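You operate a simulated robot arm through the tools that you are given. There is no shell and no other tool. Be economical: measure what you need, move in short steps, check, and stop when the job is done.

You are at the controls of a simulated two-armed robot. One attempt, no reset.

Task
Change the wash tank's dirty water and add 2 shots of soap.
Fine: heater off first and leave it off; drain it all, refill to the mark, fill and drain lever shut.

Only the result counts: the job must be done as asked and must still hold three seconds after the hand-in. Knocking over, shifting, dropping, spilling or breaking anything else fails it.

Robot
Two 7-joint arms with fingered hands on one trunk that stands fixed in place. Base frame: the origin is at the foot of the trunk, x ahead of it, y to its left, z up. Units: cm, rad, N and s.
The left shoulder is at [2.2, 21.4, 129.4], the right one opposite. With the tool pointing down near the work surface each hand reaches from about 12 to 60 cm from the base axis, measured 20 degrees to its own side. Payload 3.3 kg a hand.
The tool frame of a hand sits at the grasp point between the pads (the TCP): z along the fingers, y along the line on which they close. The tips reach 2.6 cm beyond it. Largest opening 13.2 cm; the body of the gripper starts 7.3 cm behind the TCP. The gripper is a hand of 2 fingers: y runs from the thumb to the fingers, the wrist lies at [0, 0, -22.4] in the tool frame.
Orientation is that of the tool frame in the base frame, as a unit quaternion [x, y, z, w]. With the fingers straight down and closing along the base's y, the tool's x points along the base's -x, its y along +y and its z along -z.

Tools
- The arms move only by the tool jog_arm. It takes "left_deltas", "right_deltas" or both (then of equal length, played together; a hand with none holds still); each is a list of rows, each a list of 6 numbers: the shift along the base's x, y, z in cm, then the turn, a rotation vector about the base's x, y, z in rad. In form: [[dx, dy, dz, rx, ry, rz], ...]. A call has 1 to 12 rows; each row is the pose to reach, as a shift and turn from the pose commanded when the call began. Each row takes 0.2 s and may step no farther than 5 cm and 0.15 rad from the row before; otherwise, the whole call is refused. Where a pose cannot be reached the arm comes as near as it can. A force on the tool above 70 N (or 10 N above the force at the start of the call, whichever is more), or a blocked arm, ends the call early, and 0.2 s more pass. In this call time passes only in rows, and 0.2 s behind the last. The reply holds the time, the measured pose of the TCP, the force on the tool along the base axes, the opening and the grip force, in the units named above and with some noise, with the torque about the TCP (base axes, N m) and any sound that the robot's microphone picked up.
- Cameras (640 x 400 px; columns grow to the right, rows downward): "scene" is now at [9.6, 3.33, 147.2]; the picture's right is [0.35, -0.94, 0.00], its down [-0.50, -0.19, -0.85] and it looks along [0.79, 0.30, -0.53] (base axes); focal length 214 px, centre (320, 200). "left" rides on the left gripper at [-6.6, -0.3, -9.9] in its tool frame; the picture's right is [0.04, -1.00, 0.00], its down [0.83, 0.03, -0.55] and it looks along [0.55, 0.02, 0.83] (tool axes); focal length 261 px, centre (320, 200). "right" rides on the right gripper at [6.5, -0.3, -9.9] in its tool frame; the picture's right is [0.04, 1.00, 0.00], its down [-0.83, 0.03, -0.55] and it looks along [-0.55, 0.02, 0.83] (tool axes); focal length 261 px, centre (320, 200). There is no depth. A picture from a camera that has moved, and an enlarged one, comes with that camera's place and axes in the base frame and with its lens.
- grab_frame(camera): a new picture of that camera. The clock stands still meanwhile.
- move_column(by): slides the trunk up (or, below 0, down) by that many cm; the arms and the scene camera ride with it, the base frame stays. It gives what a move gives, with no picture.
- curl_fingers(finger1, thumb_bend, hand): sets how far each is bent, from 0 (flat) to 1 (curled in); at 0.3 the hand is open as for a grip, at 0.7 the pads meet at the TCP. One left out holds its place. A second passes; each finger stops where it meets its share of the squeeze, and holds until it gets a number again. It is the only way to open and close the hand. It gives what a move gives, with no picture; readings hold the bend of each and the force on the fingers (four entries, about 0 where the hand has none), thumb and palm.
- head_to(pan, tilt): turns the head with the scene camera to pan (to the left, within 1.501 rad either way) and tilt (down, from -0.506 to 1.204), counted from straight ahead of the robot. It gives what a move gives.
- zoom(camera, box): a new picture of the part [left, top, right, bottom] of that camera's present view, enlarged. The clock stands still meanwhile.
- sign_off(): hands the job in; it is judged then, once.

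Work in short steps. Places have to be worked out from the pictures, the camera data and where the tool is seen: move nearer, look again, correct. Check each grasp and each placing, and mend what went wrong. You have 120 turns and 86 pictures in all, those below and enlarged ones among them. Open the grippers and draw the arms clear of the work before you hand the job in, unless the task says otherwise; then end with one line.

The tools are called as name(argument=value, ...) on one line, values as JSON. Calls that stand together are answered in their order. jog_arm: Moves the arms, as the interface text tells. Its arguments: {"type":"object","properties":{"left_deltas":{"type":"array","items":{"type":"array","items":{"type":"number"}}},"right_deltas":{"type":"array","items":{"type":"array","items":{"type":"number"}}}},"required":[]} The other tools are called the same way: move_column (by) slides the trunk up or down; curl_fingers (finger1, thumb_bend, hand) moves the fingers one by one; head_to (pan, tilt) turns the head that bears the scene camera; grab_frame (camera) takes a picture; zoom (camera, box) takes an enlarged picture of a part of a camera's view; sign_off () hands the job in.

At the start:

```text
time: 0.0
left_tool_pos: [41.48, 38.35, 129.18]
left_tool_rot: [0.001, 1.0, 0.0, -0.001]
left_wrist_force: [0.6, 0.0, 0.6]
left_moment: [0.03, -0.03, 0.0]
left_width: 13.21
left_finger_force: 0.0
left_shape: jaw
left_bend: [0.3, 0.3]
left_finger forces: [0.1, 0.1, 0.0, 0.0, 0.0, 0.0]
right_tool_pos: [34.61, -2.89, 137.43]
right_tool_rot: [0.002, 1.0, 0.006, 0.0]
right_wrist_force: [-0.2, 0.7, -0.5]
right_moment: [0.0, 0.01, -0.01]
right_width: 13.2
right_finger_force: 0.0
right_shape: jaw
right_bend: [0.3, 0.3]
right_finger forces: [0.0, 0.0, 0.0, 0.0, 0.1, 0.0]
trunk travel left (down, up): [-57.5, 18.6]
head pan, tilt: [0.36, 0.562]
```

scene: 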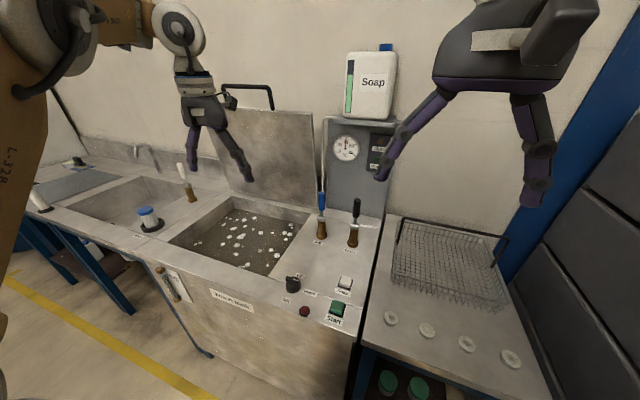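
right: 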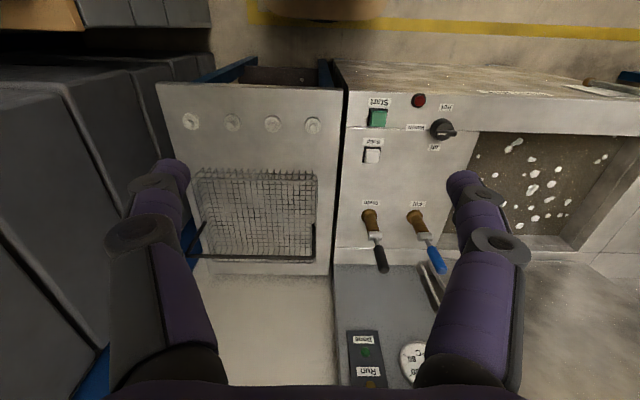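
left: 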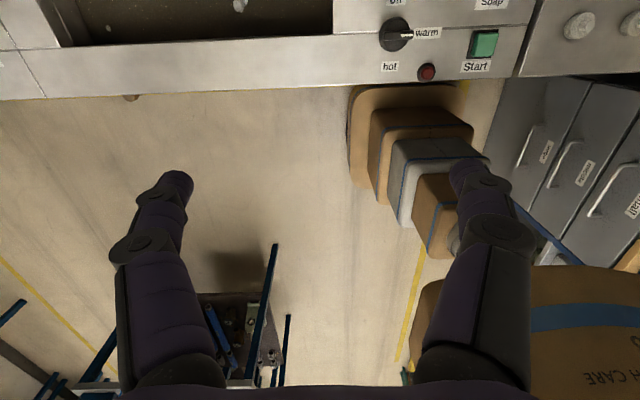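

The scene shows the tank, a heater knob (off/warm/hot), a Soap button, a Start button, and drain and fill levers. I'll zoom in to read the labels.

zoom(camera="scene", box=[260, 170, 400, 340])

zoom(camera="scene", box=[310, 40, 430, 200])

zoom(camera="scene", box=[130, 180, 320, 320])

zoom(camera="right", box=[330, 80, 490, 280])

```text
2.35 times, centred on (330, 255) of scene
camera zoom: at [9.6, 3.33, 147.2], right [0.35, -0.94, 0.0], down [-0.5, -0.19, -0.85], along [0.79, 0.3, -0.53], focal length 505 px, centre (296, 71)
```

zoom: 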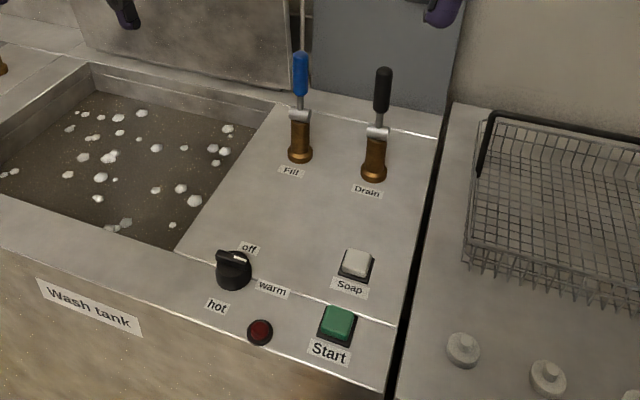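

```text
2.50 times, centred on (370, 120) of scene
camera zoom: at [9.6, 3.33, 147.2], right [0.35, -0.94, 0.0], down [-0.5, -0.19, -0.85], along [0.79, 0.3, -0.53], focal length 536 px, centre (195, 400)
```

zoom: 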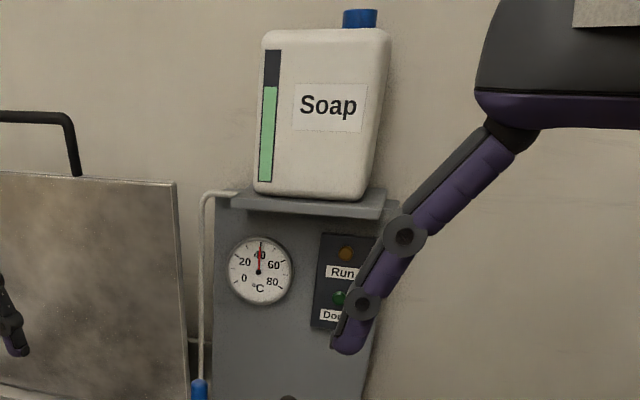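

```text
2.86 times, centred on (225, 250) of scene
camera zoom: at [9.6, 3.33, 147.2], right [0.35, -0.94, 0.0], down [-0.5, -0.19, -0.85], along [0.79, 0.3, -0.53], focal length 613 px, centre (591, 57)
```

zoom: 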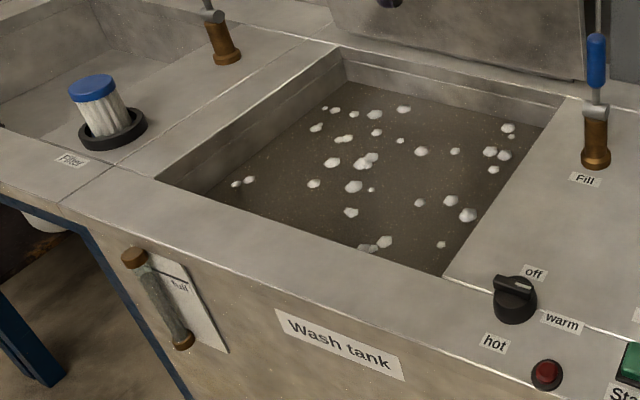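

```text
2.00 times, centred on (410, 180) of right
camera zoom: at [27.9, -3.25, 147.32], right [-0.04, 1.0, 0.01], down [0.83, 0.02, 0.55], along [0.55, 0.03, -0.83], focal length 521 px, centre (140, 240)
```

zoom: 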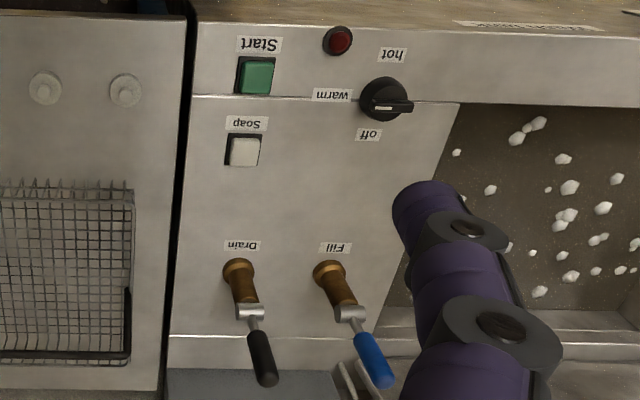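

The knob is at about (46.6, 26.5, 88), with the levers near (74, 27) and (74, 13.6) and their tips at about z 107. Next I'll check where the knob points and how the levers are built.

zoom(camera="left", box=[360, 0, 520, 100])

zoom(camera="scene", box=[300, 180, 380, 250])

zoom(camera="scene", box=[270, 265, 330, 305])

zoom(camera="scene", box=[140, 255, 210, 310])

```text
4.00 times, centred on (440, 50) of left
camera zoom: at [48.16, 37.92, 139.02], right [-0.04, -1.0, 0.0], down [-0.83, 0.04, 0.55], along [-0.55, 0.02, -0.83], focal length 1043 px, centre (-160, 800)
```

zoom: 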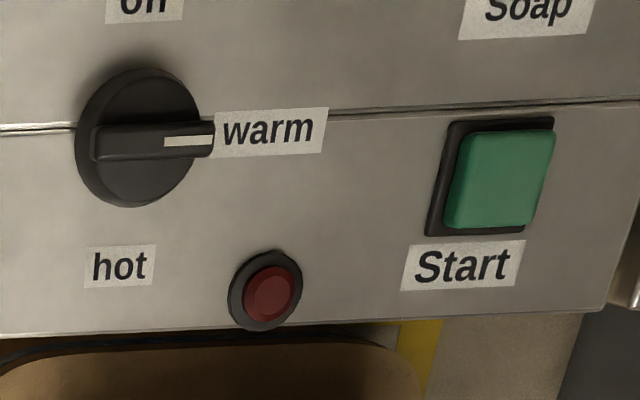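

```text
5.71 times, centred on (340, 215) of scene
camera zoom: at [9.6, 3.33, 147.2], right [0.35, -0.94, 0.0], down [-0.5, -0.19, -0.85], along [0.79, 0.3, -0.53], focal length 1226 px, centre (206, 114)
```

zoom: 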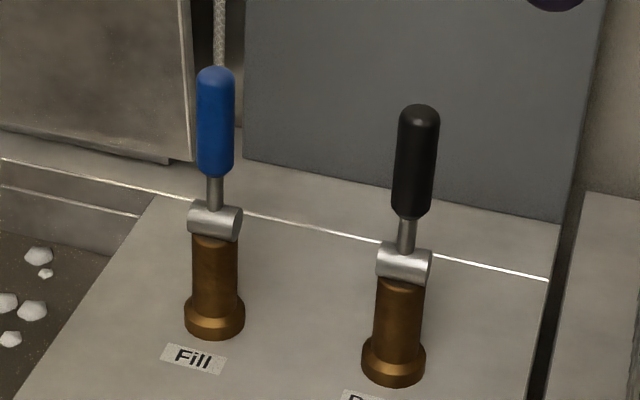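

```text
10.00 times, centred on (300, 285) of scene
camera zoom: at [9.6, 3.33, 147.2], right [0.35, -0.94, 0.0], down [-0.5, -0.19, -0.85], along [0.79, 0.3, -0.53], focal length 2145 px, centre (520, -650)
```

zoom: 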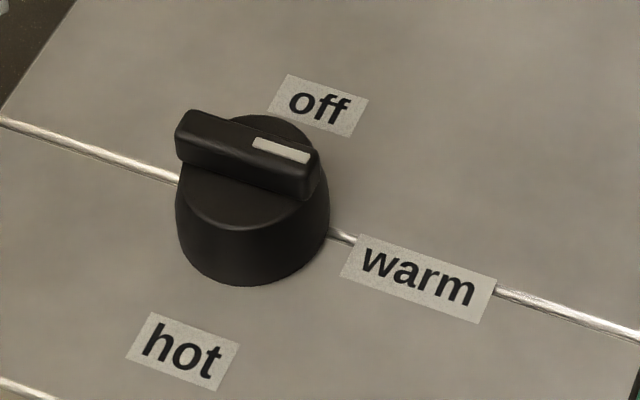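

```text
7.27 times, centred on (175, 282) of scene
camera zoom: at [9.6, 3.33, 147.2], right [0.35, -0.94, 0.0], down [-0.5, -0.19, -0.85], along [0.79, 0.3, -0.53], focal length 1560 px, centre (1374, -400)
```

zoom: 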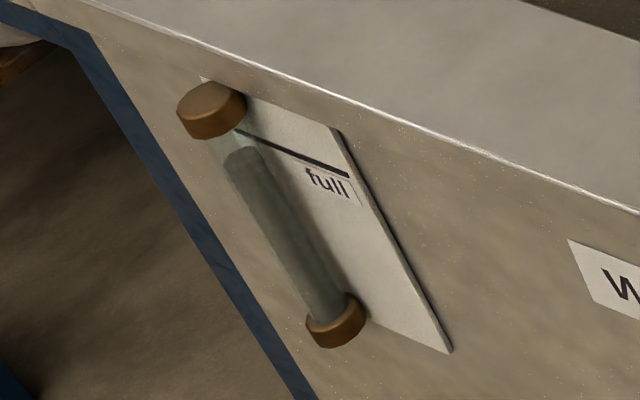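

The knob's ridge points at "warm" (−y), and "off" is toward +x, so it needs a +90° turn about z. The levers hinge about y. I'll bring the left hand above the knob, pre-rotated −90°.

jog_arm(left_deltas=[[0.4, -1.1, -1.7, 0, 0, -0.131], [0.9, -2.1, -3.3, 0, 0, -0.262], [1.3, -3.1, -5, 0, 0, -0.393], [1.7, -4.2, -6.7, 0, 0, -0.524], [2.2, -5.2, -8.3, 0, 0, -0.655], [2.6, -6.3, -10, 0, 0, -0.785], [3, -7.3, -11.7, 0, 0, -0.916], [3.4, -8.4, -13.3, 0, 0, -1.047], [3.9, -9.4, -15, 0, 0, -1.178], [4.3, -10.5, -16.7, 0, 0, -1.309], [4.7, -11.5, -18.3, 0, 0, -1.44], [5.1, -12.5, -20, 0, 0, -1.571]])

grab_frame(camera="left")

zoom(camera="scene", box=[220, 180, 380, 320])

```text
time: 2.6
left_tool_pos: [46.49, 27.02, 108.59]
left_tool_rot: [0.695, 0.719, -0.011, -0.002]
left_wrist_force: [0.0, 0.6, 0.8]
left_moment: [-0.01, 0.0, -0.02]
left_width: 13.19
left_finger_force: 0.1
left_shape: jaw
left_bend: [0.3, 0.3]
left_finger forces: [0.1, 0.0, 0.1, 0.0, 0.0, 0.1]
right_tool_pos: [34.54, -3.05, 137.58]
right_tool_rot: [0.002, 1.0, 0.008, 0.0]
right_wrist_force: [-0.3, 0.0, 0.9]
right_moment: [0.04, 0.01, -0.01]
right_width: 13.19
right_finger_force: 0.1
right_shape: jaw
right_bend: [0.3, 0.3]
right_finger forces: [0.0, 0.0, 0.0, 0.0, 0.0, 0.1]
trunk travel left (down, up): [-57.5, 18.6]
head pan, tilt: [0.36, 0.562]
```

```text
74 pictures are left
camera left: at [46.56, 20.49, 118.55], right [-1.0, 0.01, 0.01], down [0.02, 0.84, 0.54], along [-0.01, 0.54, -0.84], focal length 261 px, centre (320, 200)
```

left: 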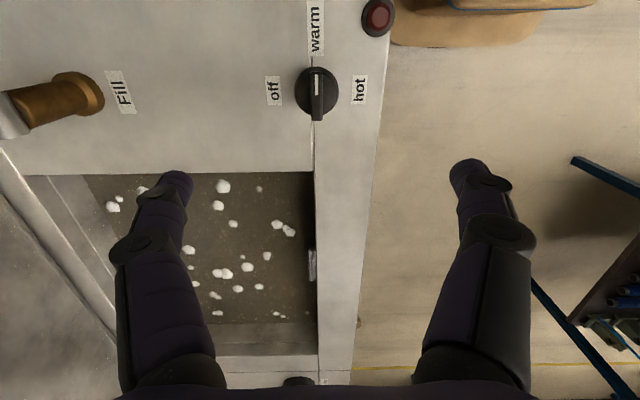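

```text
2.86 times, centred on (300, 250) of scene
camera zoom: at [9.62, 3.29, 147.2], right [0.35, -0.94, 0.0], down [-0.5, -0.19, -0.85], along [0.79, 0.3, -0.53], focal length 613 px, centre (377, 57)
```

zoom: 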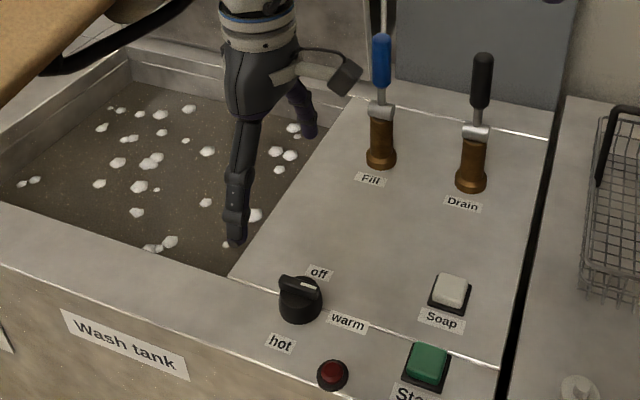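

The knob centre works out to about (46.4, 25.5), ridge top about z 91. I'll partly close the hand and descend to just above it.

curl_fingers(hand="left", finger1=0.55, thumb_bend=0.55)

jog_arm(left_deltas=[[0, -0.5, -4, 0, 0, 0], [0, -1.0, -8, 0, 0, 0], [0, -1.0, -11, 0, 0, 0], [0, -1.0, -12.5, 0, 0, 0]])

grab_frame(camera="left")

zoom(camera="scene", box=[250, 240, 350, 310])

```text
time: 3.6
left_tool_pos: [46.55, 26.88, 108.93]
left_tool_rot: [0.696, 0.718, -0.01, 0.005]
left_wrist_force: [0.6, 0.3, 0.2]
left_moment: [0.0, -0.03, -0.01]
left_width: 5.01
left_finger_force: 0.0
left_shape: fingers
left_bend: [0.55, 0.55]
left_finger forces: [0.1, 0.0, 0.0, 0.1, 0.1, 0.0]
right_tool_pos: [34.66, -2.96, 137.54]
right_tool_rot: [0.003, 1.0, 0.008, -0.001]
right_wrist_force: [0.5, -0.6, 0.4]
right_moment: [0.01, 0.03, 0.02]
right_width: 13.18
right_finger_force: 0.0
right_shape: jaw
right_bend: [0.3, 0.3]
right_finger forces: [0.0, 0.1, 0.0, 0.1, 0.0, 0.1]
trunk travel left (down, up): [-57.5, 18.6]
head pan, tilt: [0.36, 0.562]
```

```text
time: 4.6
left_tool_pos: [46.84, 25.48, 96.98]
left_tool_rot: [0.699, 0.715, 0.0, 0.004]
left_wrist_force: [-0.2, 1.0, -0.2]
left_moment: [-0.03, 0.0, -0.02]
left_width: 4.99
left_finger_force: 0.1
left_shape: fingers
left_bend: [0.55, 0.55]
left_finger forces: [0.0, 0.0, 0.0, 0.1, 0.1, 0.0]
right_tool_pos: [34.42, -3.01, 137.51]
right_tool_rot: [0.003, 1.0, 0.007, 0.0]
right_wrist_force: [0.2, 0.5, 0.4]
right_moment: [0.05, -0.01, 0.0]
right_width: 13.23
right_finger_force: 0.0
right_shape: jaw
right_bend: [0.3, 0.3]
right_finger forces: [0.1, 0.0, 0.0, 0.0, 0.0, 0.0]
trunk travel left (down, up): [-57.5, 18.6]
head pan, tilt: [0.36, 0.562]
```

```text
72 pictures are left
camera left: at [46.7, 18.86, 106.86], right [-1.0, 0.02, 0.0], down [0.01, 0.84, 0.55], along [0.02, 0.55, -0.84], focal length 261 px, centre (320, 200)
```

left: 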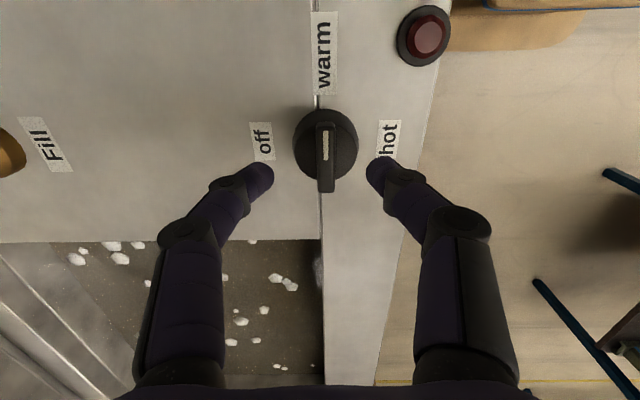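

```text
5.71 times, centred on (300, 275) of scene
camera zoom: at [9.6, 3.32, 147.2], right [0.35, -0.94, 0.0], down [-0.5, -0.19, -0.85], along [0.79, 0.3, -0.53], focal length 1226 px, centre (434, -229)
```

zoom: 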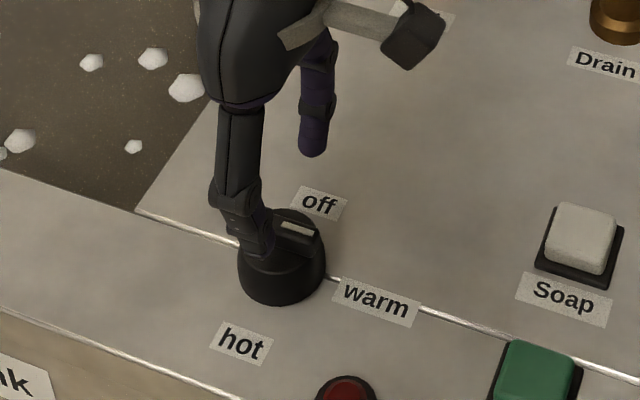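

The hand is over the ridge. I'll descend to about z 92.7 with a small y correction and close on it.

jog_arm(left_deltas=[[0, 0.5, -1.5, 0, 0, 0], [0, 0.6, -3, 0, 0, 0], [0, 0.6, -4.2, 0, 0, 0]])

curl_fingers(hand="left", finger1=0.7, thumb_bend=0.7)

grab_frame(camera="left")

```text
time: 5.4
left_tool_pos: [46.75, 25.93, 92.6]
left_tool_rot: [0.703, 0.711, 0.0, 0.002]
left_wrist_force: [-1.2, -0.7, -0.5]
left_moment: [0.01, 0.05, -0.02]
left_width: 5.01
left_finger_force: 0.0
left_shape: fingers
left_bend: [0.55, 0.55]
left_finger forces: [0.0, 0.1, 0.0, 0.1, 0.2, 0.0]
right_tool_pos: [34.55, -2.92, 137.45]
right_tool_rot: [0.002, 1.0, 0.007, 0.0]
right_wrist_force: [0.1, 0.8, 0.2]
right_moment: [0.01, -0.03, -0.02]
right_width: 13.2
right_finger_force: 0.0
right_shape: jaw
right_bend: [0.3, 0.3]
right_finger forces: [0.0, 0.0, 0.0, 0.0, 0.0, 0.0]
trunk travel left (down, up): [-57.5, 18.6]
head pan, tilt: [0.36, 0.562]
```

```text
time: 6.4
left_tool_pos: [46.5, 25.88, 92.59]
left_tool_rot: [0.702, 0.712, 0.0, -0.001]
left_wrist_force: [-4.6, -2.8, 6.2]
left_moment: [-0.09, 0.07, 0.01]
left_width: 3.81
left_finger_force: 13.2
left_shape: fingers
left_bend: [0.6, 0.63]
left_finger forces: [10.9, 0.1, 0.0, 0.0, 15.0, 0.1]
right_tool_pos: [34.37, -3.02, 137.59]
right_tool_rot: [0.002, 1.0, 0.008, 0.0]
right_wrist_force: [-0.4, 1.0, 0.5]
right_moment: [-0.01, 0.01, -0.01]
right_width: 13.17
right_finger_force: 0.1
right_shape: jaw
right_bend: [0.3, 0.3]
right_finger forces: [0.0, 0.1, 0.1, 0.0, 0.1, 0.1]
trunk travel left (down, up): [-57.5, 18.6]
head pan, tilt: [0.36, 0.562]
```

```text
70 pictures are left
camera left: at [46.43, 19.22, 102.36], right [-1.0, 0.03, 0.0], down [0.02, 0.83, 0.55], along [0.01, 0.55, -0.83], focal length 261 px, centre (320, 200)
```

left: 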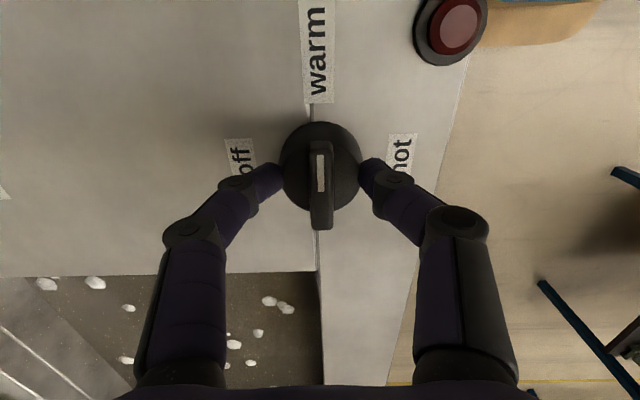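

The fingers are on the knob's body, not the ridge. I'll open, rise 1.6 cm and re-grip the ridge.

curl_fingers(hand="left", finger1=0.57, thumb_bend=0.57)

jog_arm(left_deltas=[[0, 0.2, 1.6, 0, 0, 0]])

curl_fingers(hand="left", finger1=0.7, thumb_bend=0.7)

grab_frame(camera="left")

```text
time: 7.4
left_tool_pos: [46.72, 25.84, 92.52]
left_tool_rot: [0.703, 0.711, -0.001, 0.001]
left_wrist_force: [-1.1, -0.2, -0.5]
left_moment: [0.03, -0.02, 0.01]
left_width: 4.62
left_finger_force: 0.1
left_shape: fingers
left_bend: [0.56, 0.56]
left_finger forces: [0.0, 0.0, 0.1, 0.1, 0.3, 0.1]
right_tool_pos: [34.56, -3.01, 137.52]
right_tool_rot: [0.002, 1.0, 0.007, -0.001]
right_wrist_force: [-0.6, -0.7, 0.8]
right_moment: [0.0, -0.03, 0.02]
right_width: 13.19
right_finger_force: 0.0
right_shape: jaw
right_bend: [0.3, 0.3]
right_finger forces: [0.0, 0.0, 0.0, 0.1, 0.1, 0.0]
trunk travel left (down, up): [-57.5, 18.6]
head pan, tilt: [0.36, 0.562]
```

```text
time: 7.8
left_tool_pos: [46.45, 26.08, 93.94]
left_tool_rot: [0.702, 0.712, -0.003, 0.0]
left_wrist_force: [0.8, 0.1, -0.8]
left_moment: [0.02, 0.0, 0.02]
left_width: 4.61
left_finger_force: 0.1
left_shape: fingers
left_bend: [0.56, 0.56]
left_finger forces: [0.0, 0.1, 0.1, 0.1, 0.0, 0.0]
right_tool_pos: [34.43, -2.99, 137.53]
right_tool_rot: [0.003, 1.0, 0.007, 0.0]
right_wrist_force: [0.1, 0.3, 0.8]
right_moment: [0.04, 0.02, -0.03]
right_width: 13.2
right_finger_force: 0.1
right_shape: jaw
right_bend: [0.3, 0.3]
right_finger forces: [0.0, 0.0, 0.0, 0.1, 0.1, 0.0]
trunk travel left (down, up): [-57.5, 18.6]
head pan, tilt: [0.36, 0.562]
```

```text
time: 8.8
left_tool_pos: [46.71, 26.02, 94.16]
left_tool_rot: [0.702, 0.712, -0.002, 0.002]
left_wrist_force: [-3.4, 0.5, -1.6]
left_moment: [-0.01, 0.05, -0.01]
left_width: 0.97
left_finger_force: 2.8
left_shape: fingers
left_bend: [0.68, 0.68]
left_finger forces: [0.9, 0.0, 0.0, 0.0, 3.8, 0.0]
right_tool_pos: [34.57, -2.99, 137.69]
right_tool_rot: [0.003, 1.0, 0.007, 0.0]
right_wrist_force: [0.1, 1.2, 0.0]
right_moment: [-0.02, 0.0, 0.0]
right_width: 13.16
right_finger_force: 0.0
right_shape: jaw
right_bend: [0.3, 0.3]
right_finger forces: [0.0, 0.1, 0.0, 0.0, 0.0, 0.1]
trunk travel left (down, up): [-57.5, 18.6]
head pan, tilt: [0.36, 0.562]
```

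```text
69 pictures are left
camera left: at [46.54, 19.45, 104.04], right [-1.0, 0.03, 0.0], down [0.02, 0.84, 0.55], along [0.02, 0.55, -0.84], focal length 261 px, centre (320, 200)
```

left: 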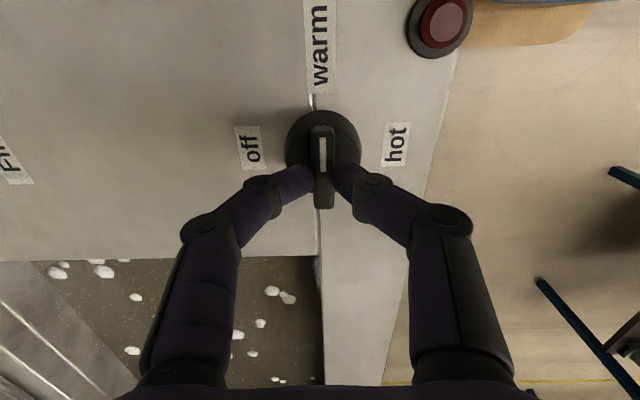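

The ridge is now between the pads. I'll squeeze a bit more and turn +90° about z.

curl_fingers(hand="left", finger1=0.73, thumb_bend=0.73)

jog_arm(left_deltas=[[0, 0, 0, 0, 0, 0.14], [0, 0, 0, 0, 0, 0.28], [0, 0, 0, 0, 0, 0.42], [0, 0, 0, 0, 0, 0.56], [0, 0, 0, 0, 0, 0.7], [0, 0, 0, 0, 0, 0.84], [0, 0, 0, 0, 0, 0.98], [0, 0, 0, 0, 0, 1.12], [0, 0, 0, 0, 0, 1.26], [0, 0, 0, 0, 0, 1.4], [0, 0, 0, 0, 0, 1.5], [0, 0, 0, 0, 0, 1.58]])

zoom(camera="scene", box=[250, 240, 350, 310])

grab_frame(camera="left")

```text
time: 9.8
left_tool_pos: [46.61, 26.02, 94.2]
left_tool_rot: [0.701, 0.713, -0.001, 0.002]
left_wrist_force: [-3.0, -1.0, 5.5]
left_moment: [-0.05, 0.05, -0.03]
left_width: 0.58
left_finger_force: 6.9
left_shape: fingers
left_bend: [0.72, 0.69]
left_finger forces: [6.5, 0.0, 0.0, 0.0, 6.9, 0.1]
right_tool_pos: [34.3, -2.89, 137.66]
right_tool_rot: [0.003, 1.0, 0.006, 0.0]
right_wrist_force: [0.0, -0.1, 0.0]
right_moment: [0.02, -0.01, 0.0]
right_width: 13.21
right_finger_force: 0.0
right_shape: jaw
right_bend: [0.3, 0.3]
right_finger forces: [0.1, 0.0, 0.0, 0.0, 0.1, 0.1]
trunk travel left (down, up): [-57.5, 18.6]
head pan, tilt: [0.36, 0.562]
```

```text
time: 12.4
left_tool_pos: [46.41, 26.27, 94.15]
left_tool_rot: [-0.013, 1.0, -0.001, 0.0]
left_wrist_force: [-5.2, -0.7, 17.7]
left_moment: [0.0, 0.09, -0.04]
left_width: 0.53
left_finger_force: 12.9
left_shape: fingers
left_bend: [0.74, 0.69]
left_finger forces: [15.9, 0.0, 0.0, 0.0, 9.7, 0.0]
right_tool_pos: [34.3, -3.17, 137.64]
right_tool_rot: [0.003, 1.0, 0.008, 0.001]
right_wrist_force: [-0.1, 0.5, 0.3]
right_moment: [0.03, -0.02, 0.02]
right_width: 13.2
right_finger_force: 0.0
right_shape: jaw
right_bend: [0.3, 0.3]
right_finger forces: [0.0, 0.0, 0.0, 0.1, 0.0, 0.1]
trunk travel left (down, up): [-57.5, 18.6]
head pan, tilt: [0.36, 0.562]
```

```text
5.71 times, centred on (300, 275) of scene
camera zoom: at [9.39, 3.22, 147.23], right [0.35, -0.94, 0.0], down [-0.5, -0.19, -0.85], along [0.79, 0.3, -0.53], focal length 1226 px, centre (434, -229)
```

zoom: 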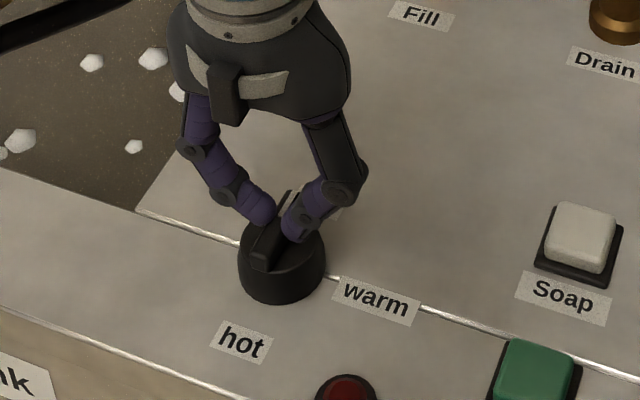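

```text
67 pictures are left
camera left: at [53.12, 25.94, 103.98], right [-0.02, -1.0, 0.0], down [-0.83, 0.01, 0.55], along [-0.55, 0.01, -0.83], focal length 261 px, centre (320, 200)
```

left: 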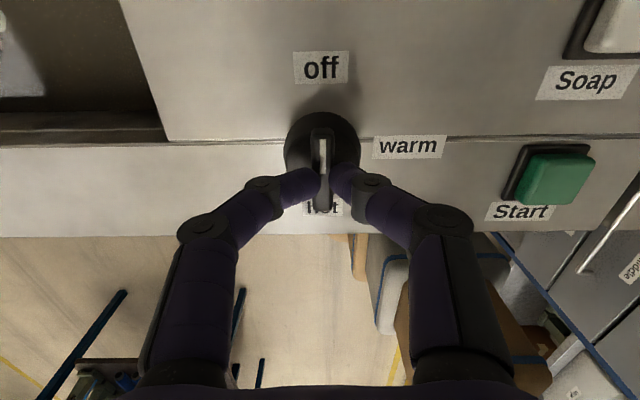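

The knob now points to off. I'll release it, then raise the left hand and tilt it forward toward the drain lever.

curl_fingers(hand="left", finger1=0.5, thumb_bend=0.5)

jog_arm(left_deltas=[[0, 0, 4, 0, 0, 0], [0, 0, 8, 0, 0, 0], [0, -2, 12, 0, -0.14, 0], [0, -5, 15, 0, -0.28, 0], [0, -8, 16, 0, -0.42, 0], [2, -11, 16, 0, -0.56, 0], [4, -12.4, 16, 0, -0.7, 0], [5, -12.4, 16, 0, -0.84, 0], [6, -12.4, 14, 0, -0.98, 0], [8, -12.4, 12, 0, -1.05, 0]])

curl_fingers(hand="left", finger1=0.42, thumb_bend=0.42)

grab_frame(camera="left")

grab_frame(camera="scene")

```text
time: 13.4
left_tool_pos: [46.69, 26.11, 94.15]
left_tool_rot: [-0.011, 1.0, -0.001, 0.0]
left_wrist_force: [0.6, 0.3, -0.5]
left_moment: [0.01, -0.01, -0.02]
left_width: 6.55
left_finger_force: 0.0
left_shape: fingers
left_bend: [0.5, 0.5]
left_finger forces: [0.0, 0.1, 0.1, 0.1, 0.1, 0.1]
right_tool_pos: [34.4, -2.98, 137.46]
right_tool_rot: [0.002, 1.0, 0.007, 0.0]
right_wrist_force: [0.6, -0.3, -0.2]
right_moment: [-0.02, -0.04, 0.03]
right_width: 13.18
right_finger_force: 0.0
right_shape: jaw
right_bend: [0.3, 0.3]
right_finger forces: [0.0, 0.1, 0.1, 0.0, 0.0, 0.0]
trunk travel left (down, up): [-57.5, 18.6]
head pan, tilt: [0.36, 0.562]
```

```text
time: 15.6
left_tool_pos: [55.55, 31.71, 106.5]
left_tool_rot: [-0.016, 0.865, -0.013, 0.501]
left_wrist_force: [0.3, 0.3, -0.4]
left_moment: [0.01, 0.01, 0.04]
left_width: 6.64
left_finger_force: 0.1
left_shape: fingers
left_bend: [0.5, 0.5]
left_finger forces: [0.1, 0.0, 0.0, 0.0, 0.0, 0.0]
left hand out of reach, approached as far as the arm can: row 3, 4, 5, 6, 7, 8, 9, 10
right_tool_pos: [34.66, -2.97, 137.46]
right_tool_rot: [0.003, 1.0, 0.007, 0.0]
right_wrist_force: [0.1, 0.5, -0.6]
right_moment: [-0.01, 0.0, -0.03]
right_width: 13.19
right_finger_force: 0.1
right_shape: jaw
right_bend: [0.3, 0.3]
right_finger forces: [0.1, 0.0, 0.1, 0.1, 0.1, 0.0]
trunk travel left (down, up): [-57.5, 18.6]
head pan, tilt: [0.36, 0.562]
```

```text
time: 16.6
left_tool_pos: [55.43, 31.69, 106.12]
left_tool_rot: [-0.014, 0.867, -0.012, 0.498]
left_wrist_force: [-0.2, 0.9, -0.1]
left_moment: [0.02, 0.01, -0.01]
left_width: 9.3
left_finger_force: 0.1
left_shape: fingers
left_bend: [0.42, 0.42]
left_finger forces: [0.1, 0.0, 0.0, 0.0, 0.1, 0.0]
right_tool_pos: [34.49, -2.96, 137.45]
right_tool_rot: [0.003, 1.0, 0.007, 0.0]
right_wrist_force: [0.2, 0.5, -0.5]
right_moment: [0.03, 0.0, 0.03]
right_width: 13.17
right_finger_force: 0.1
right_shape: jaw
right_bend: [0.3, 0.3]
right_finger forces: [0.0, 0.0, 0.0, 0.1, 0.0, 0.0]
trunk travel left (down, up): [-57.5, 18.6]
head pan, tilt: [0.36, 0.562]
```

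```text
66 pictures are left
camera left: at [50.1, 31.63, 116.81], right [-0.01, -1.0, 0.0], down [-0.9, 0.01, -0.44], along [0.44, 0.0, -0.9], focal length 261 px, centre (320, 200)
```

left: 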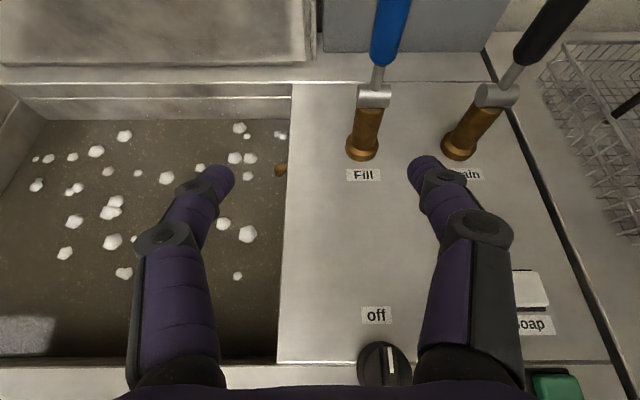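

```text
65 pictures are left
camera scene: at [9.61, 3.32, 147.2], right [0.35, -0.94, 0.0], down [-0.5, -0.19, -0.85], along [0.79, 0.3, -0.53], focal length 214 px, centre (320, 200)
```

scene: 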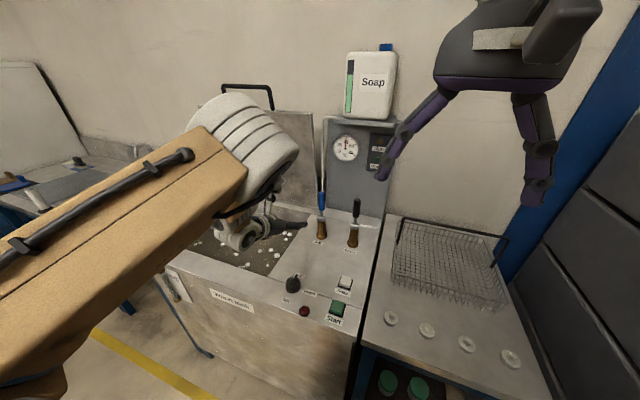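

The hand is tilted correctly but stopped at y≈31.7, short of the drain lever, probably on an arm limit. I'll try a yaw toward the right to see whether the left arm can then reach.

jog_arm(left_deltas=[[0, 0, 0, 0, 0, -0.1], [0, 0, 0, 0, 0, -0.2], [0, 0, 0, 0, 0, -0.3], [0, 0, 0, 0, 0, -0.4], [0, 0, 0, 0, 0, -0.5]])

```text
time: 17.8
left_tool_pos: [55.08, 30.3, 106.26]
left_tool_rot: [0.211, 0.84, -0.126, 0.484]
left_wrist_force: [0.4, 0.4, 0.0]
left_moment: [-0.01, -0.01, 0.0]
left_width: 9.35
left_finger_force: 0.1
left_shape: fingers
left_bend: [0.42, 0.42]
left_finger forces: [0.0, 0.0, 0.0, 0.1, 0.1, 0.0]
right_tool_pos: [34.53, -2.8, 137.48]
right_tool_rot: [0.002, 1.0, 0.006, 0.0]
right_wrist_force: [0.2, -0.9, -0.4]
right_moment: [0.04, -0.01, -0.04]
right_width: 13.17
right_finger_force: 0.0
right_shape: jaw
right_bend: [0.3, 0.3]
right_finger forces: [0.1, 0.0, 0.1, 0.1, 0.0, 0.1]
trunk travel left (down, up): [-57.5, 18.6]
head pan, tilt: [0.36, 0.562]
```

That pose was reached with no limit warning, and commands appear to start from the clipped pose. I'll step toward y≈14 now.

jog_arm(left_deltas=[[0, -4, 0, 0, 0, 0], [0, -8, 0, 0, 0, 0], [0, -12, 0, 0, 0, 0], [0, -15, 0, 0, 0, 0]])

```text
time: 18.8
left_tool_pos: [55.26, 18.38, 105.67]
left_tool_rot: [0.196, 0.845, -0.123, 0.482]
left_wrist_force: [-0.5, -0.4, 0.2]
left_moment: [0.01, 0.02, 0.04]
left_width: 9.32
left_finger_force: 0.0
left_shape: fingers
left_bend: [0.42, 0.42]
left_finger forces: [0.1, 0.0, 0.0, 0.0, 0.0, 0.0]
left hand out of reach, approached as far as the arm can: row 4
right_tool_pos: [34.54, -2.91, 137.54]
right_tool_rot: [0.003, 1.0, 0.007, 0.0]
right_wrist_force: [-0.8, -0.3, 0.5]
right_moment: [0.0, -0.03, -0.02]
right_width: 13.2
right_finger_force: 0.1
right_shape: jaw
right_bend: [0.3, 0.3]
right_finger forces: [0.0, 0.0, 0.1, 0.1, 0.0, 0.0]
trunk travel left (down, up): [-57.5, 18.6]
head pan, tilt: [0.36, 0.562]
```

That worked, reaching y≈18.4. I'll line up on an approach line to the drain handle and check with the wrist camera.

jog_arm(left_deltas=[[1, 1.5, -0.5, 0, 0, 0], [3, 3, -1, 0, 0, 0], [6, 1.5, -1.5, 0, 0, 0]])

grab_frame(camera="left")

zoom(camera="scene", box=[250, 150, 410, 270])

```text
time: 19.6
left_tool_pos: [61.49, 19.33, 105.05]
left_tool_rot: [0.203, 0.84, -0.124, 0.488]
left_wrist_force: [0.5, 0.0, -0.1]
left_moment: [-0.01, 0.0, 0.0]
left_width: 9.35
left_finger_force: 0.1
left_shape: fingers
left_bend: [0.42, 0.42]
left_finger forces: [0.0, 0.0, 0.0, 0.0, 0.0, 0.0]
right_tool_pos: [34.54, -2.97, 137.48]
right_tool_rot: [0.003, 1.0, 0.007, -0.001]
right_wrist_force: [0.3, -0.3, 1.1]
right_moment: [0.01, -0.02, 0.01]
right_width: 13.2
right_finger_force: 0.0
right_shape: jaw
right_bend: [0.3, 0.3]
right_finger forces: [0.1, 0.1, 0.0, 0.0, 0.0, 0.1]
trunk travel left (down, up): [-57.5, 18.6]
head pan, tilt: [0.36, 0.562]
```

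```text
64 pictures are left
camera left: at [56.72, 21.55, 115.6], right [-0.48, -0.88, -0.03], down [-0.78, 0.44, -0.45], along [0.41, -0.2, -0.89], focal length 261 px, centre (320, 200)
```

left: 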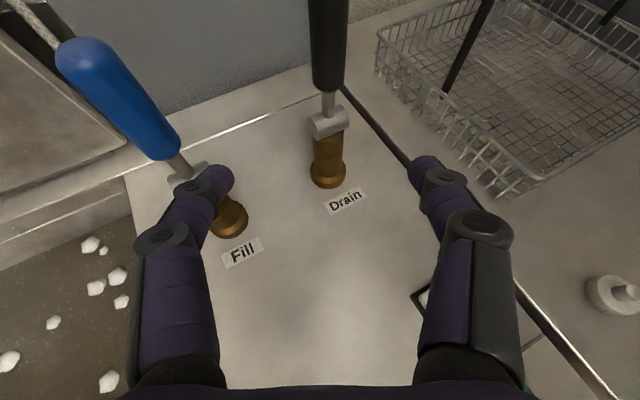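

```text
3.33 times, centred on (330, 210) of scene
camera zoom: at [9.64, 3.25, 147.2], right [0.35, -0.94, 0.0], down [-0.5, -0.19, -0.85], along [0.79, 0.3, -0.53], focal length 715 px, centre (287, 167)
```

zoom: 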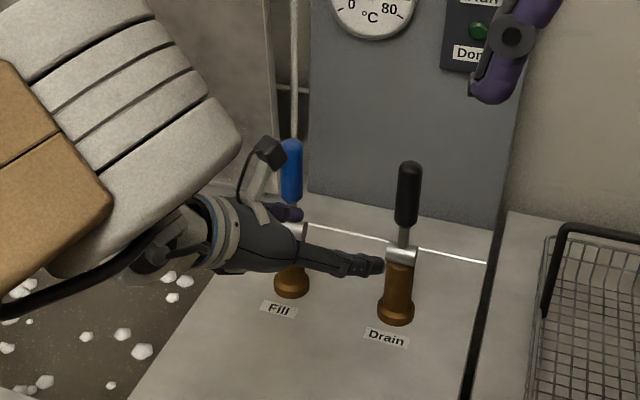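

The drain handle sits centred between the fingers at about (73.5, 12.6). I'll advance along the tool direction to straddle it.

jog_arm(left_deltas=[[3, -1.6, -0.3, 0, 0, 0], [6, -3.2, -0.6, 0, 0, 0], [9, -4.8, -1, 0, 0, 0], [11, -5.9, -1.3, 0, 0, 0], [12.5, -6.7, -1.5, 0, 0, 0]])

grab_frame(camera="left")

zoom(camera="scene", box=[290, 170, 410, 270])

```text
time: 20.8
left_tool_pos: [72.19, 12.45, 103.39]
left_tool_rot: [0.211, 0.84, -0.126, 0.484]
left_wrist_force: [-0.5, 0.4, 1.0]
left_moment: [0.02, 0.02, 0.03]
left_width: 9.35
left_finger_force: 0.1
left_shape: fingers
left_bend: [0.42, 0.42]
left_finger forces: [0.1, 0.1, 0.0, 0.0, 0.1, 0.1]
left hand out of reach, approached as far as the arm can: row 5
right_tool_pos: [34.46, -3.02, 137.51]
right_tool_rot: [0.003, 1.0, 0.007, 0.0]
right_wrist_force: [-0.4, -0.3, -0.2]
right_moment: [0.0, 0.02, -0.04]
right_width: 13.18
right_finger_force: 0.0
right_shape: jaw
right_bend: [0.3, 0.3]
right_finger forces: [0.0, 0.0, 0.0, 0.0, 0.0, 0.0]
trunk travel left (down, up): [-57.5, 18.6]
head pan, tilt: [0.36, 0.562]
```

```text
62 pictures are left
camera left: at [67.49, 14.75, 114.03], right [-0.49, -0.87, -0.03], down [-0.77, 0.45, -0.45], along [0.4, -0.2, -0.89], focal length 261 px, centre (320, 200)
```

left: 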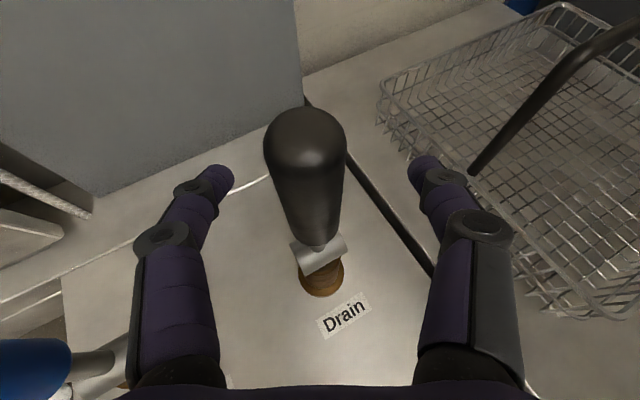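

```text
4.00 times, centred on (350, 220) of scene
camera zoom: at [9.57, 3.21, 147.21], right [0.35, -0.94, 0.0], down [-0.5, -0.19, -0.85], along [0.79, 0.3, -0.53], focal length 858 px, centre (200, 120)
```

zoom: 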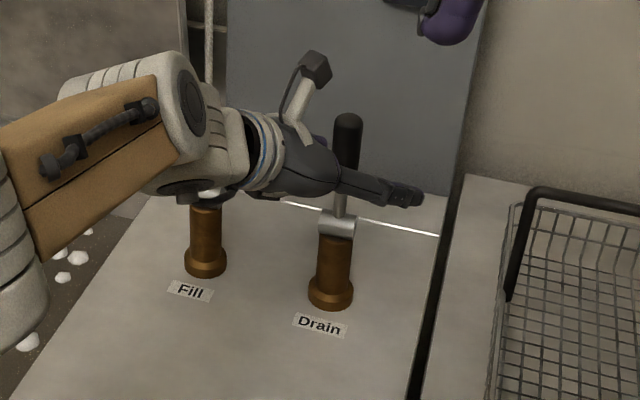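

The drain handle is between the fingers, right at the TCP. I'll close on it.

curl_fingers(hand="left", finger1=0.72, thumb_bend=0.72)

grab_frame(camera="left")

```text
time: 21.8
left_tool_pos: [72.17, 12.58, 103.56]
left_tool_rot: [0.211, 0.84, -0.126, 0.484]
left_wrist_force: [0.4, -0.8, -2.2]
left_moment: [0.01, 0.02, 0.0]
left_width: 0.03
left_finger_force: 2.1
left_shape: fingers
left_bend: [0.71, 0.71]
left_finger forces: [1.8, 0.0, 0.0, 0.0, 2.4, 0.0]
right_tool_pos: [34.57, -2.95, 137.48]
right_tool_rot: [0.003, 1.0, 0.008, 0.0]
right_wrist_force: [-0.9, -0.1, -0.5]
right_moment: [-0.03, -0.06, -0.01]
right_width: 13.18
right_finger_force: 0.0
right_shape: jaw
right_bend: [0.3, 0.3]
right_finger forces: [0.0, 0.0, 0.0, 0.1, 0.0, 0.0]
trunk travel left (down, up): [-57.5, 18.6]
head pan, tilt: [0.36, 0.562]
```

```text
60 pictures are left
camera left: at [67.55, 14.84, 114.03], right [-0.49, -0.87, -0.03], down [-0.77, 0.45, -0.45], along [0.4, -0.2, -0.89], focal length 261 px, centre (320, 200)
```

left: 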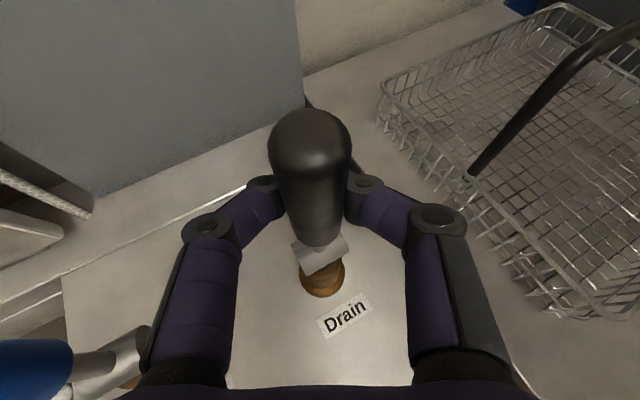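

The fingers have closed around the far side of the handle, making a hook. I'll pull it gently toward the robot along the lever's arc and watch the force.

jog_arm(left_deltas=[[-1.4, 0, -0.1, 0, 0, 0], [-2.7, 0, -0.5, 0, 0, 0], [-4, 0, -1.1, 0, 0, 0]])

grab_frame(camera="left")

```text
time: 22.6
left_tool_pos: [68.41, 13.27, 102.09]
left_tool_rot: [0.207, 0.842, -0.122, 0.483]
left_wrist_force: [6.4, -8.6, -1.9]
left_moment: [0.09, -0.18, 0.08]
left_width: 1.14
left_finger_force: 9.0
left_shape: fingers
left_bend: [0.7, 0.67]
left_finger forces: [6.4, 0.1, 0.1, 0.0, 10.5, 0.1]
right_tool_pos: [34.5, -2.98, 137.46]
right_tool_rot: [0.003, 1.0, 0.008, -0.001]
right_wrist_force: [-0.9, -0.3, 1.6]
right_moment: [0.01, 0.01, 0.03]
right_width: 13.19
right_finger_force: 0.0
right_shape: jaw
right_bend: [0.3, 0.3]
right_finger forces: [0.1, 0.0, 0.0, 0.0, 0.0, 0.0]
trunk travel left (down, up): [-57.5, 18.6]
head pan, tilt: [0.36, 0.562]
```

```text
59 pictures are left
camera left: at [63.7, 15.47, 112.68], right [-0.48, -0.87, -0.03], down [-0.78, 0.45, -0.44], along [0.4, -0.19, -0.9], focal length 261 px, centre (320, 200)
```

left: 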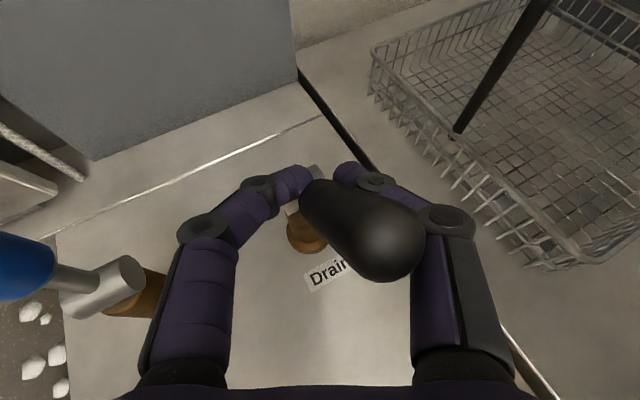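

The lever is swinging toward the robot. I'll continue along the arc, easing slightly to −y.

jog_arm(left_deltas=[[-1.3, -0.5, -1.1, 0, 0, 0], [-2.4, -0.8, -2.2, 0, 0, 0], [-3.2, -1, -3.4, 0, 0, 0], [-3.7, -1, -4.6, 0, 0, 0]])

grab_frame(camera="left")

grab_frame(camera="scene")

```text
time: 23.6
left_tool_pos: [65.19, 12.45, 98.3]
left_tool_rot: [0.202, 0.839, -0.124, 0.489]
left_wrist_force: [0.3, -0.2, -0.3]
left_moment: [-0.04, -0.03, -0.03]
left_width: 0.01
left_finger_force: 0.1
left_shape: fingers
left_bend: [0.71, 0.72]
left_finger forces: [0.1, 0.1, 0.0, 0.1, 0.0, 0.0]
right_tool_pos: [34.63, -2.95, 137.53]
right_tool_rot: [0.003, 1.0, 0.007, 0.0]
right_wrist_force: [-1.0, 0.7, 0.8]
right_moment: [0.02, 0.01, 0.01]
right_width: 13.18
right_finger_force: 0.1
right_shape: jaw
right_bend: [0.3, 0.3]
right_finger forces: [0.0, 0.0, 0.1, 0.0, 0.1, 0.1]
trunk travel left (down, up): [-57.5, 18.6]
head pan, tilt: [0.36, 0.562]
```

```text
58 pictures are left
camera left: at [60.2, 14.63, 108.78], right [-0.48, -0.88, -0.03], down [-0.78, 0.44, -0.45], along [0.41, -0.2, -0.89], focal length 261 px, centre (320, 200)
```

left: 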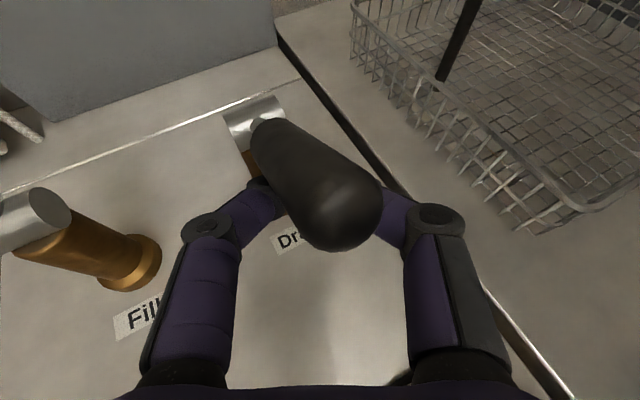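

```text
57 pictures are left
camera scene: at [9.61, 3.31, 147.2], right [0.35, -0.94, 0.0], down [-0.5, -0.19, -0.85], along [0.79, 0.3, -0.53], focal length 214 px, centre (320, 200)
```

scene: 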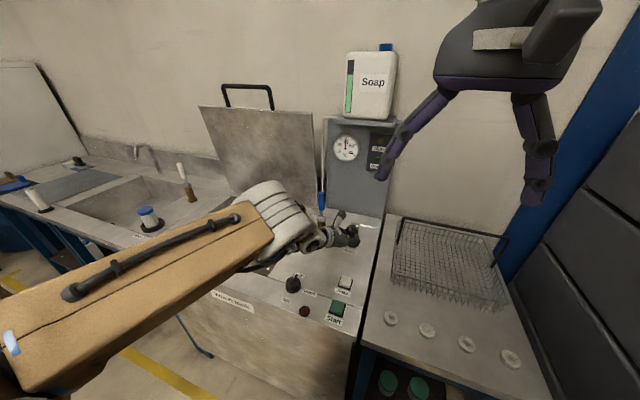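

The lever is at about 60° and the fingers have slid under it. I'll open, back away along the tool axis, and look at whether the tank is draining.

curl_fingers(hand="left", finger1=0.42, thumb_bend=0.42)

jog_arm(left_deltas=[[-2, 1, 0.5, 0, 0, 0], [-5, 2.7, 1.5, 0, 0, 0], [-8, 4.3, 3.5, 0, 0, 0], [-10, 5.4, 7, 0, 0, 0], [-11, 6, 11, 0, 0, 0]])

grab_frame(camera="left")

grab_frame(camera="scene")

```text
time: 24.6
left_tool_pos: [64.83, 12.6, 97.57]
left_tool_rot: [0.204, 0.842, -0.123, 0.485]
left_wrist_force: [0.9, -0.2, -0.3]
left_moment: [0.0, 0.02, 0.0]
left_width: 9.29
left_finger_force: 0.1
left_shape: fingers
left_bend: [0.42, 0.42]
left_finger forces: [0.0, 0.0, 0.1, 0.1, 0.0, 0.0]
right_tool_pos: [34.55, -2.83, 137.49]
right_tool_rot: [0.003, 1.0, 0.008, 0.0]
right_wrist_force: [-0.7, 0.5, -0.5]
right_moment: [-0.01, -0.04, 0.0]
right_width: 13.2
right_finger_force: 0.2
right_shape: jaw
right_bend: [0.3, 0.3]
right_finger forces: [0.1, 0.0, 0.0, 0.0, 0.0, 0.1]
trunk travel left (down, up): [-57.5, 18.6]
head pan, tilt: [0.36, 0.562]
```

```text
time: 25.8
left_tool_pos: [53.49, 19.21, 108.16]
left_tool_rot: [0.19, 0.846, -0.124, 0.483]
left_wrist_force: [-0.2, -0.6, 0.3]
left_moment: [0.04, -0.01, 0.0]
left_width: 9.33
left_finger_force: 0.1
left_shape: fingers
left_bend: [0.42, 0.42]
left_finger forces: [0.0, 0.0, 0.1, 0.0, 0.0, 0.0]
left hand out of reach, approached as far as the arm can: row 1, 2, 3
right_tool_pos: [34.53, -2.99, 137.57]
right_tool_rot: [0.003, 1.0, 0.007, 0.0]
right_wrist_force: [0.2, 0.4, 0.9]
right_moment: [0.01, -0.02, -0.01]
right_width: 13.18
right_finger_force: 0.0
right_shape: jaw
right_bend: [0.3, 0.3]
right_finger forces: [0.0, 0.1, 0.0, 0.0, 0.0, 0.0]
trunk travel left (down, up): [-57.5, 18.6]
head pan, tilt: [0.36, 0.562]
```

```text
56 pictures are left
camera left: at [48.88, 21.47, 118.83], right [-0.46, -0.89, -0.01], down [-0.79, 0.42, -0.44], along [0.4, -0.2, -0.9], focal length 261 px, centre (320, 200)
```

left: 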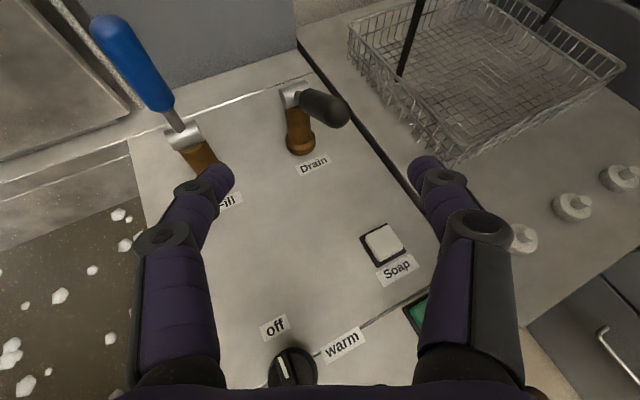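

```text
55 pictures are left
camera scene: at [9.53, 3.32, 147.21], right [0.35, -0.94, 0.0], down [-0.5, -0.19, -0.85], along [0.79, 0.3, -0.53], focal length 214 px, centre (320, 200)
```

scene: 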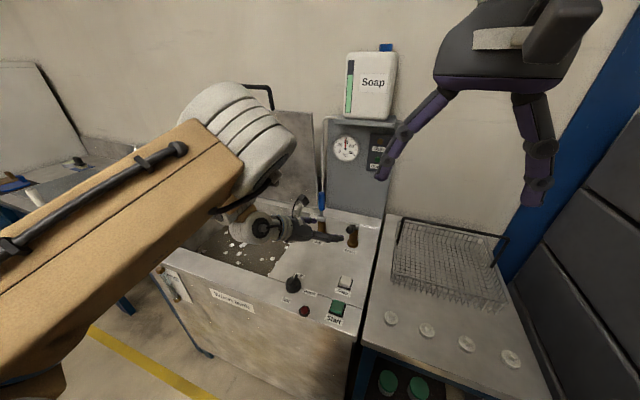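

I'll check the sight glass and the lever.

zoom(camera="scene", box=[150, 230, 310, 330])

zoom(camera="scene", box=[300, 200, 380, 260])

```text
4.00 times, centred on (230, 280) of scene
camera zoom: at [9.53, 3.32, 147.21], right [0.35, -0.94, 0.0], down [-0.5, -0.19, -0.85], along [0.79, 0.3, -0.53], focal length 858 px, centre (680, -120)
```

zoom: 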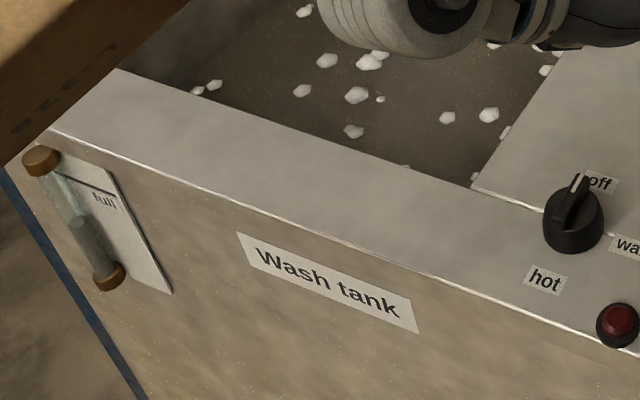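

```text
6.67 times, centred on (340, 230) of scene
camera zoom: at [9.53, 3.32, 147.21], right [0.35, -0.94, 0.0], down [-0.5, -0.19, -0.85], along [0.79, 0.3, -0.53], focal length 1430 px, centre (187, 0)
```

zoom: 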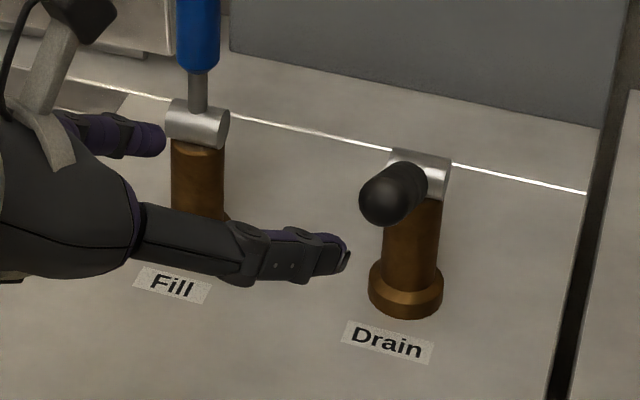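

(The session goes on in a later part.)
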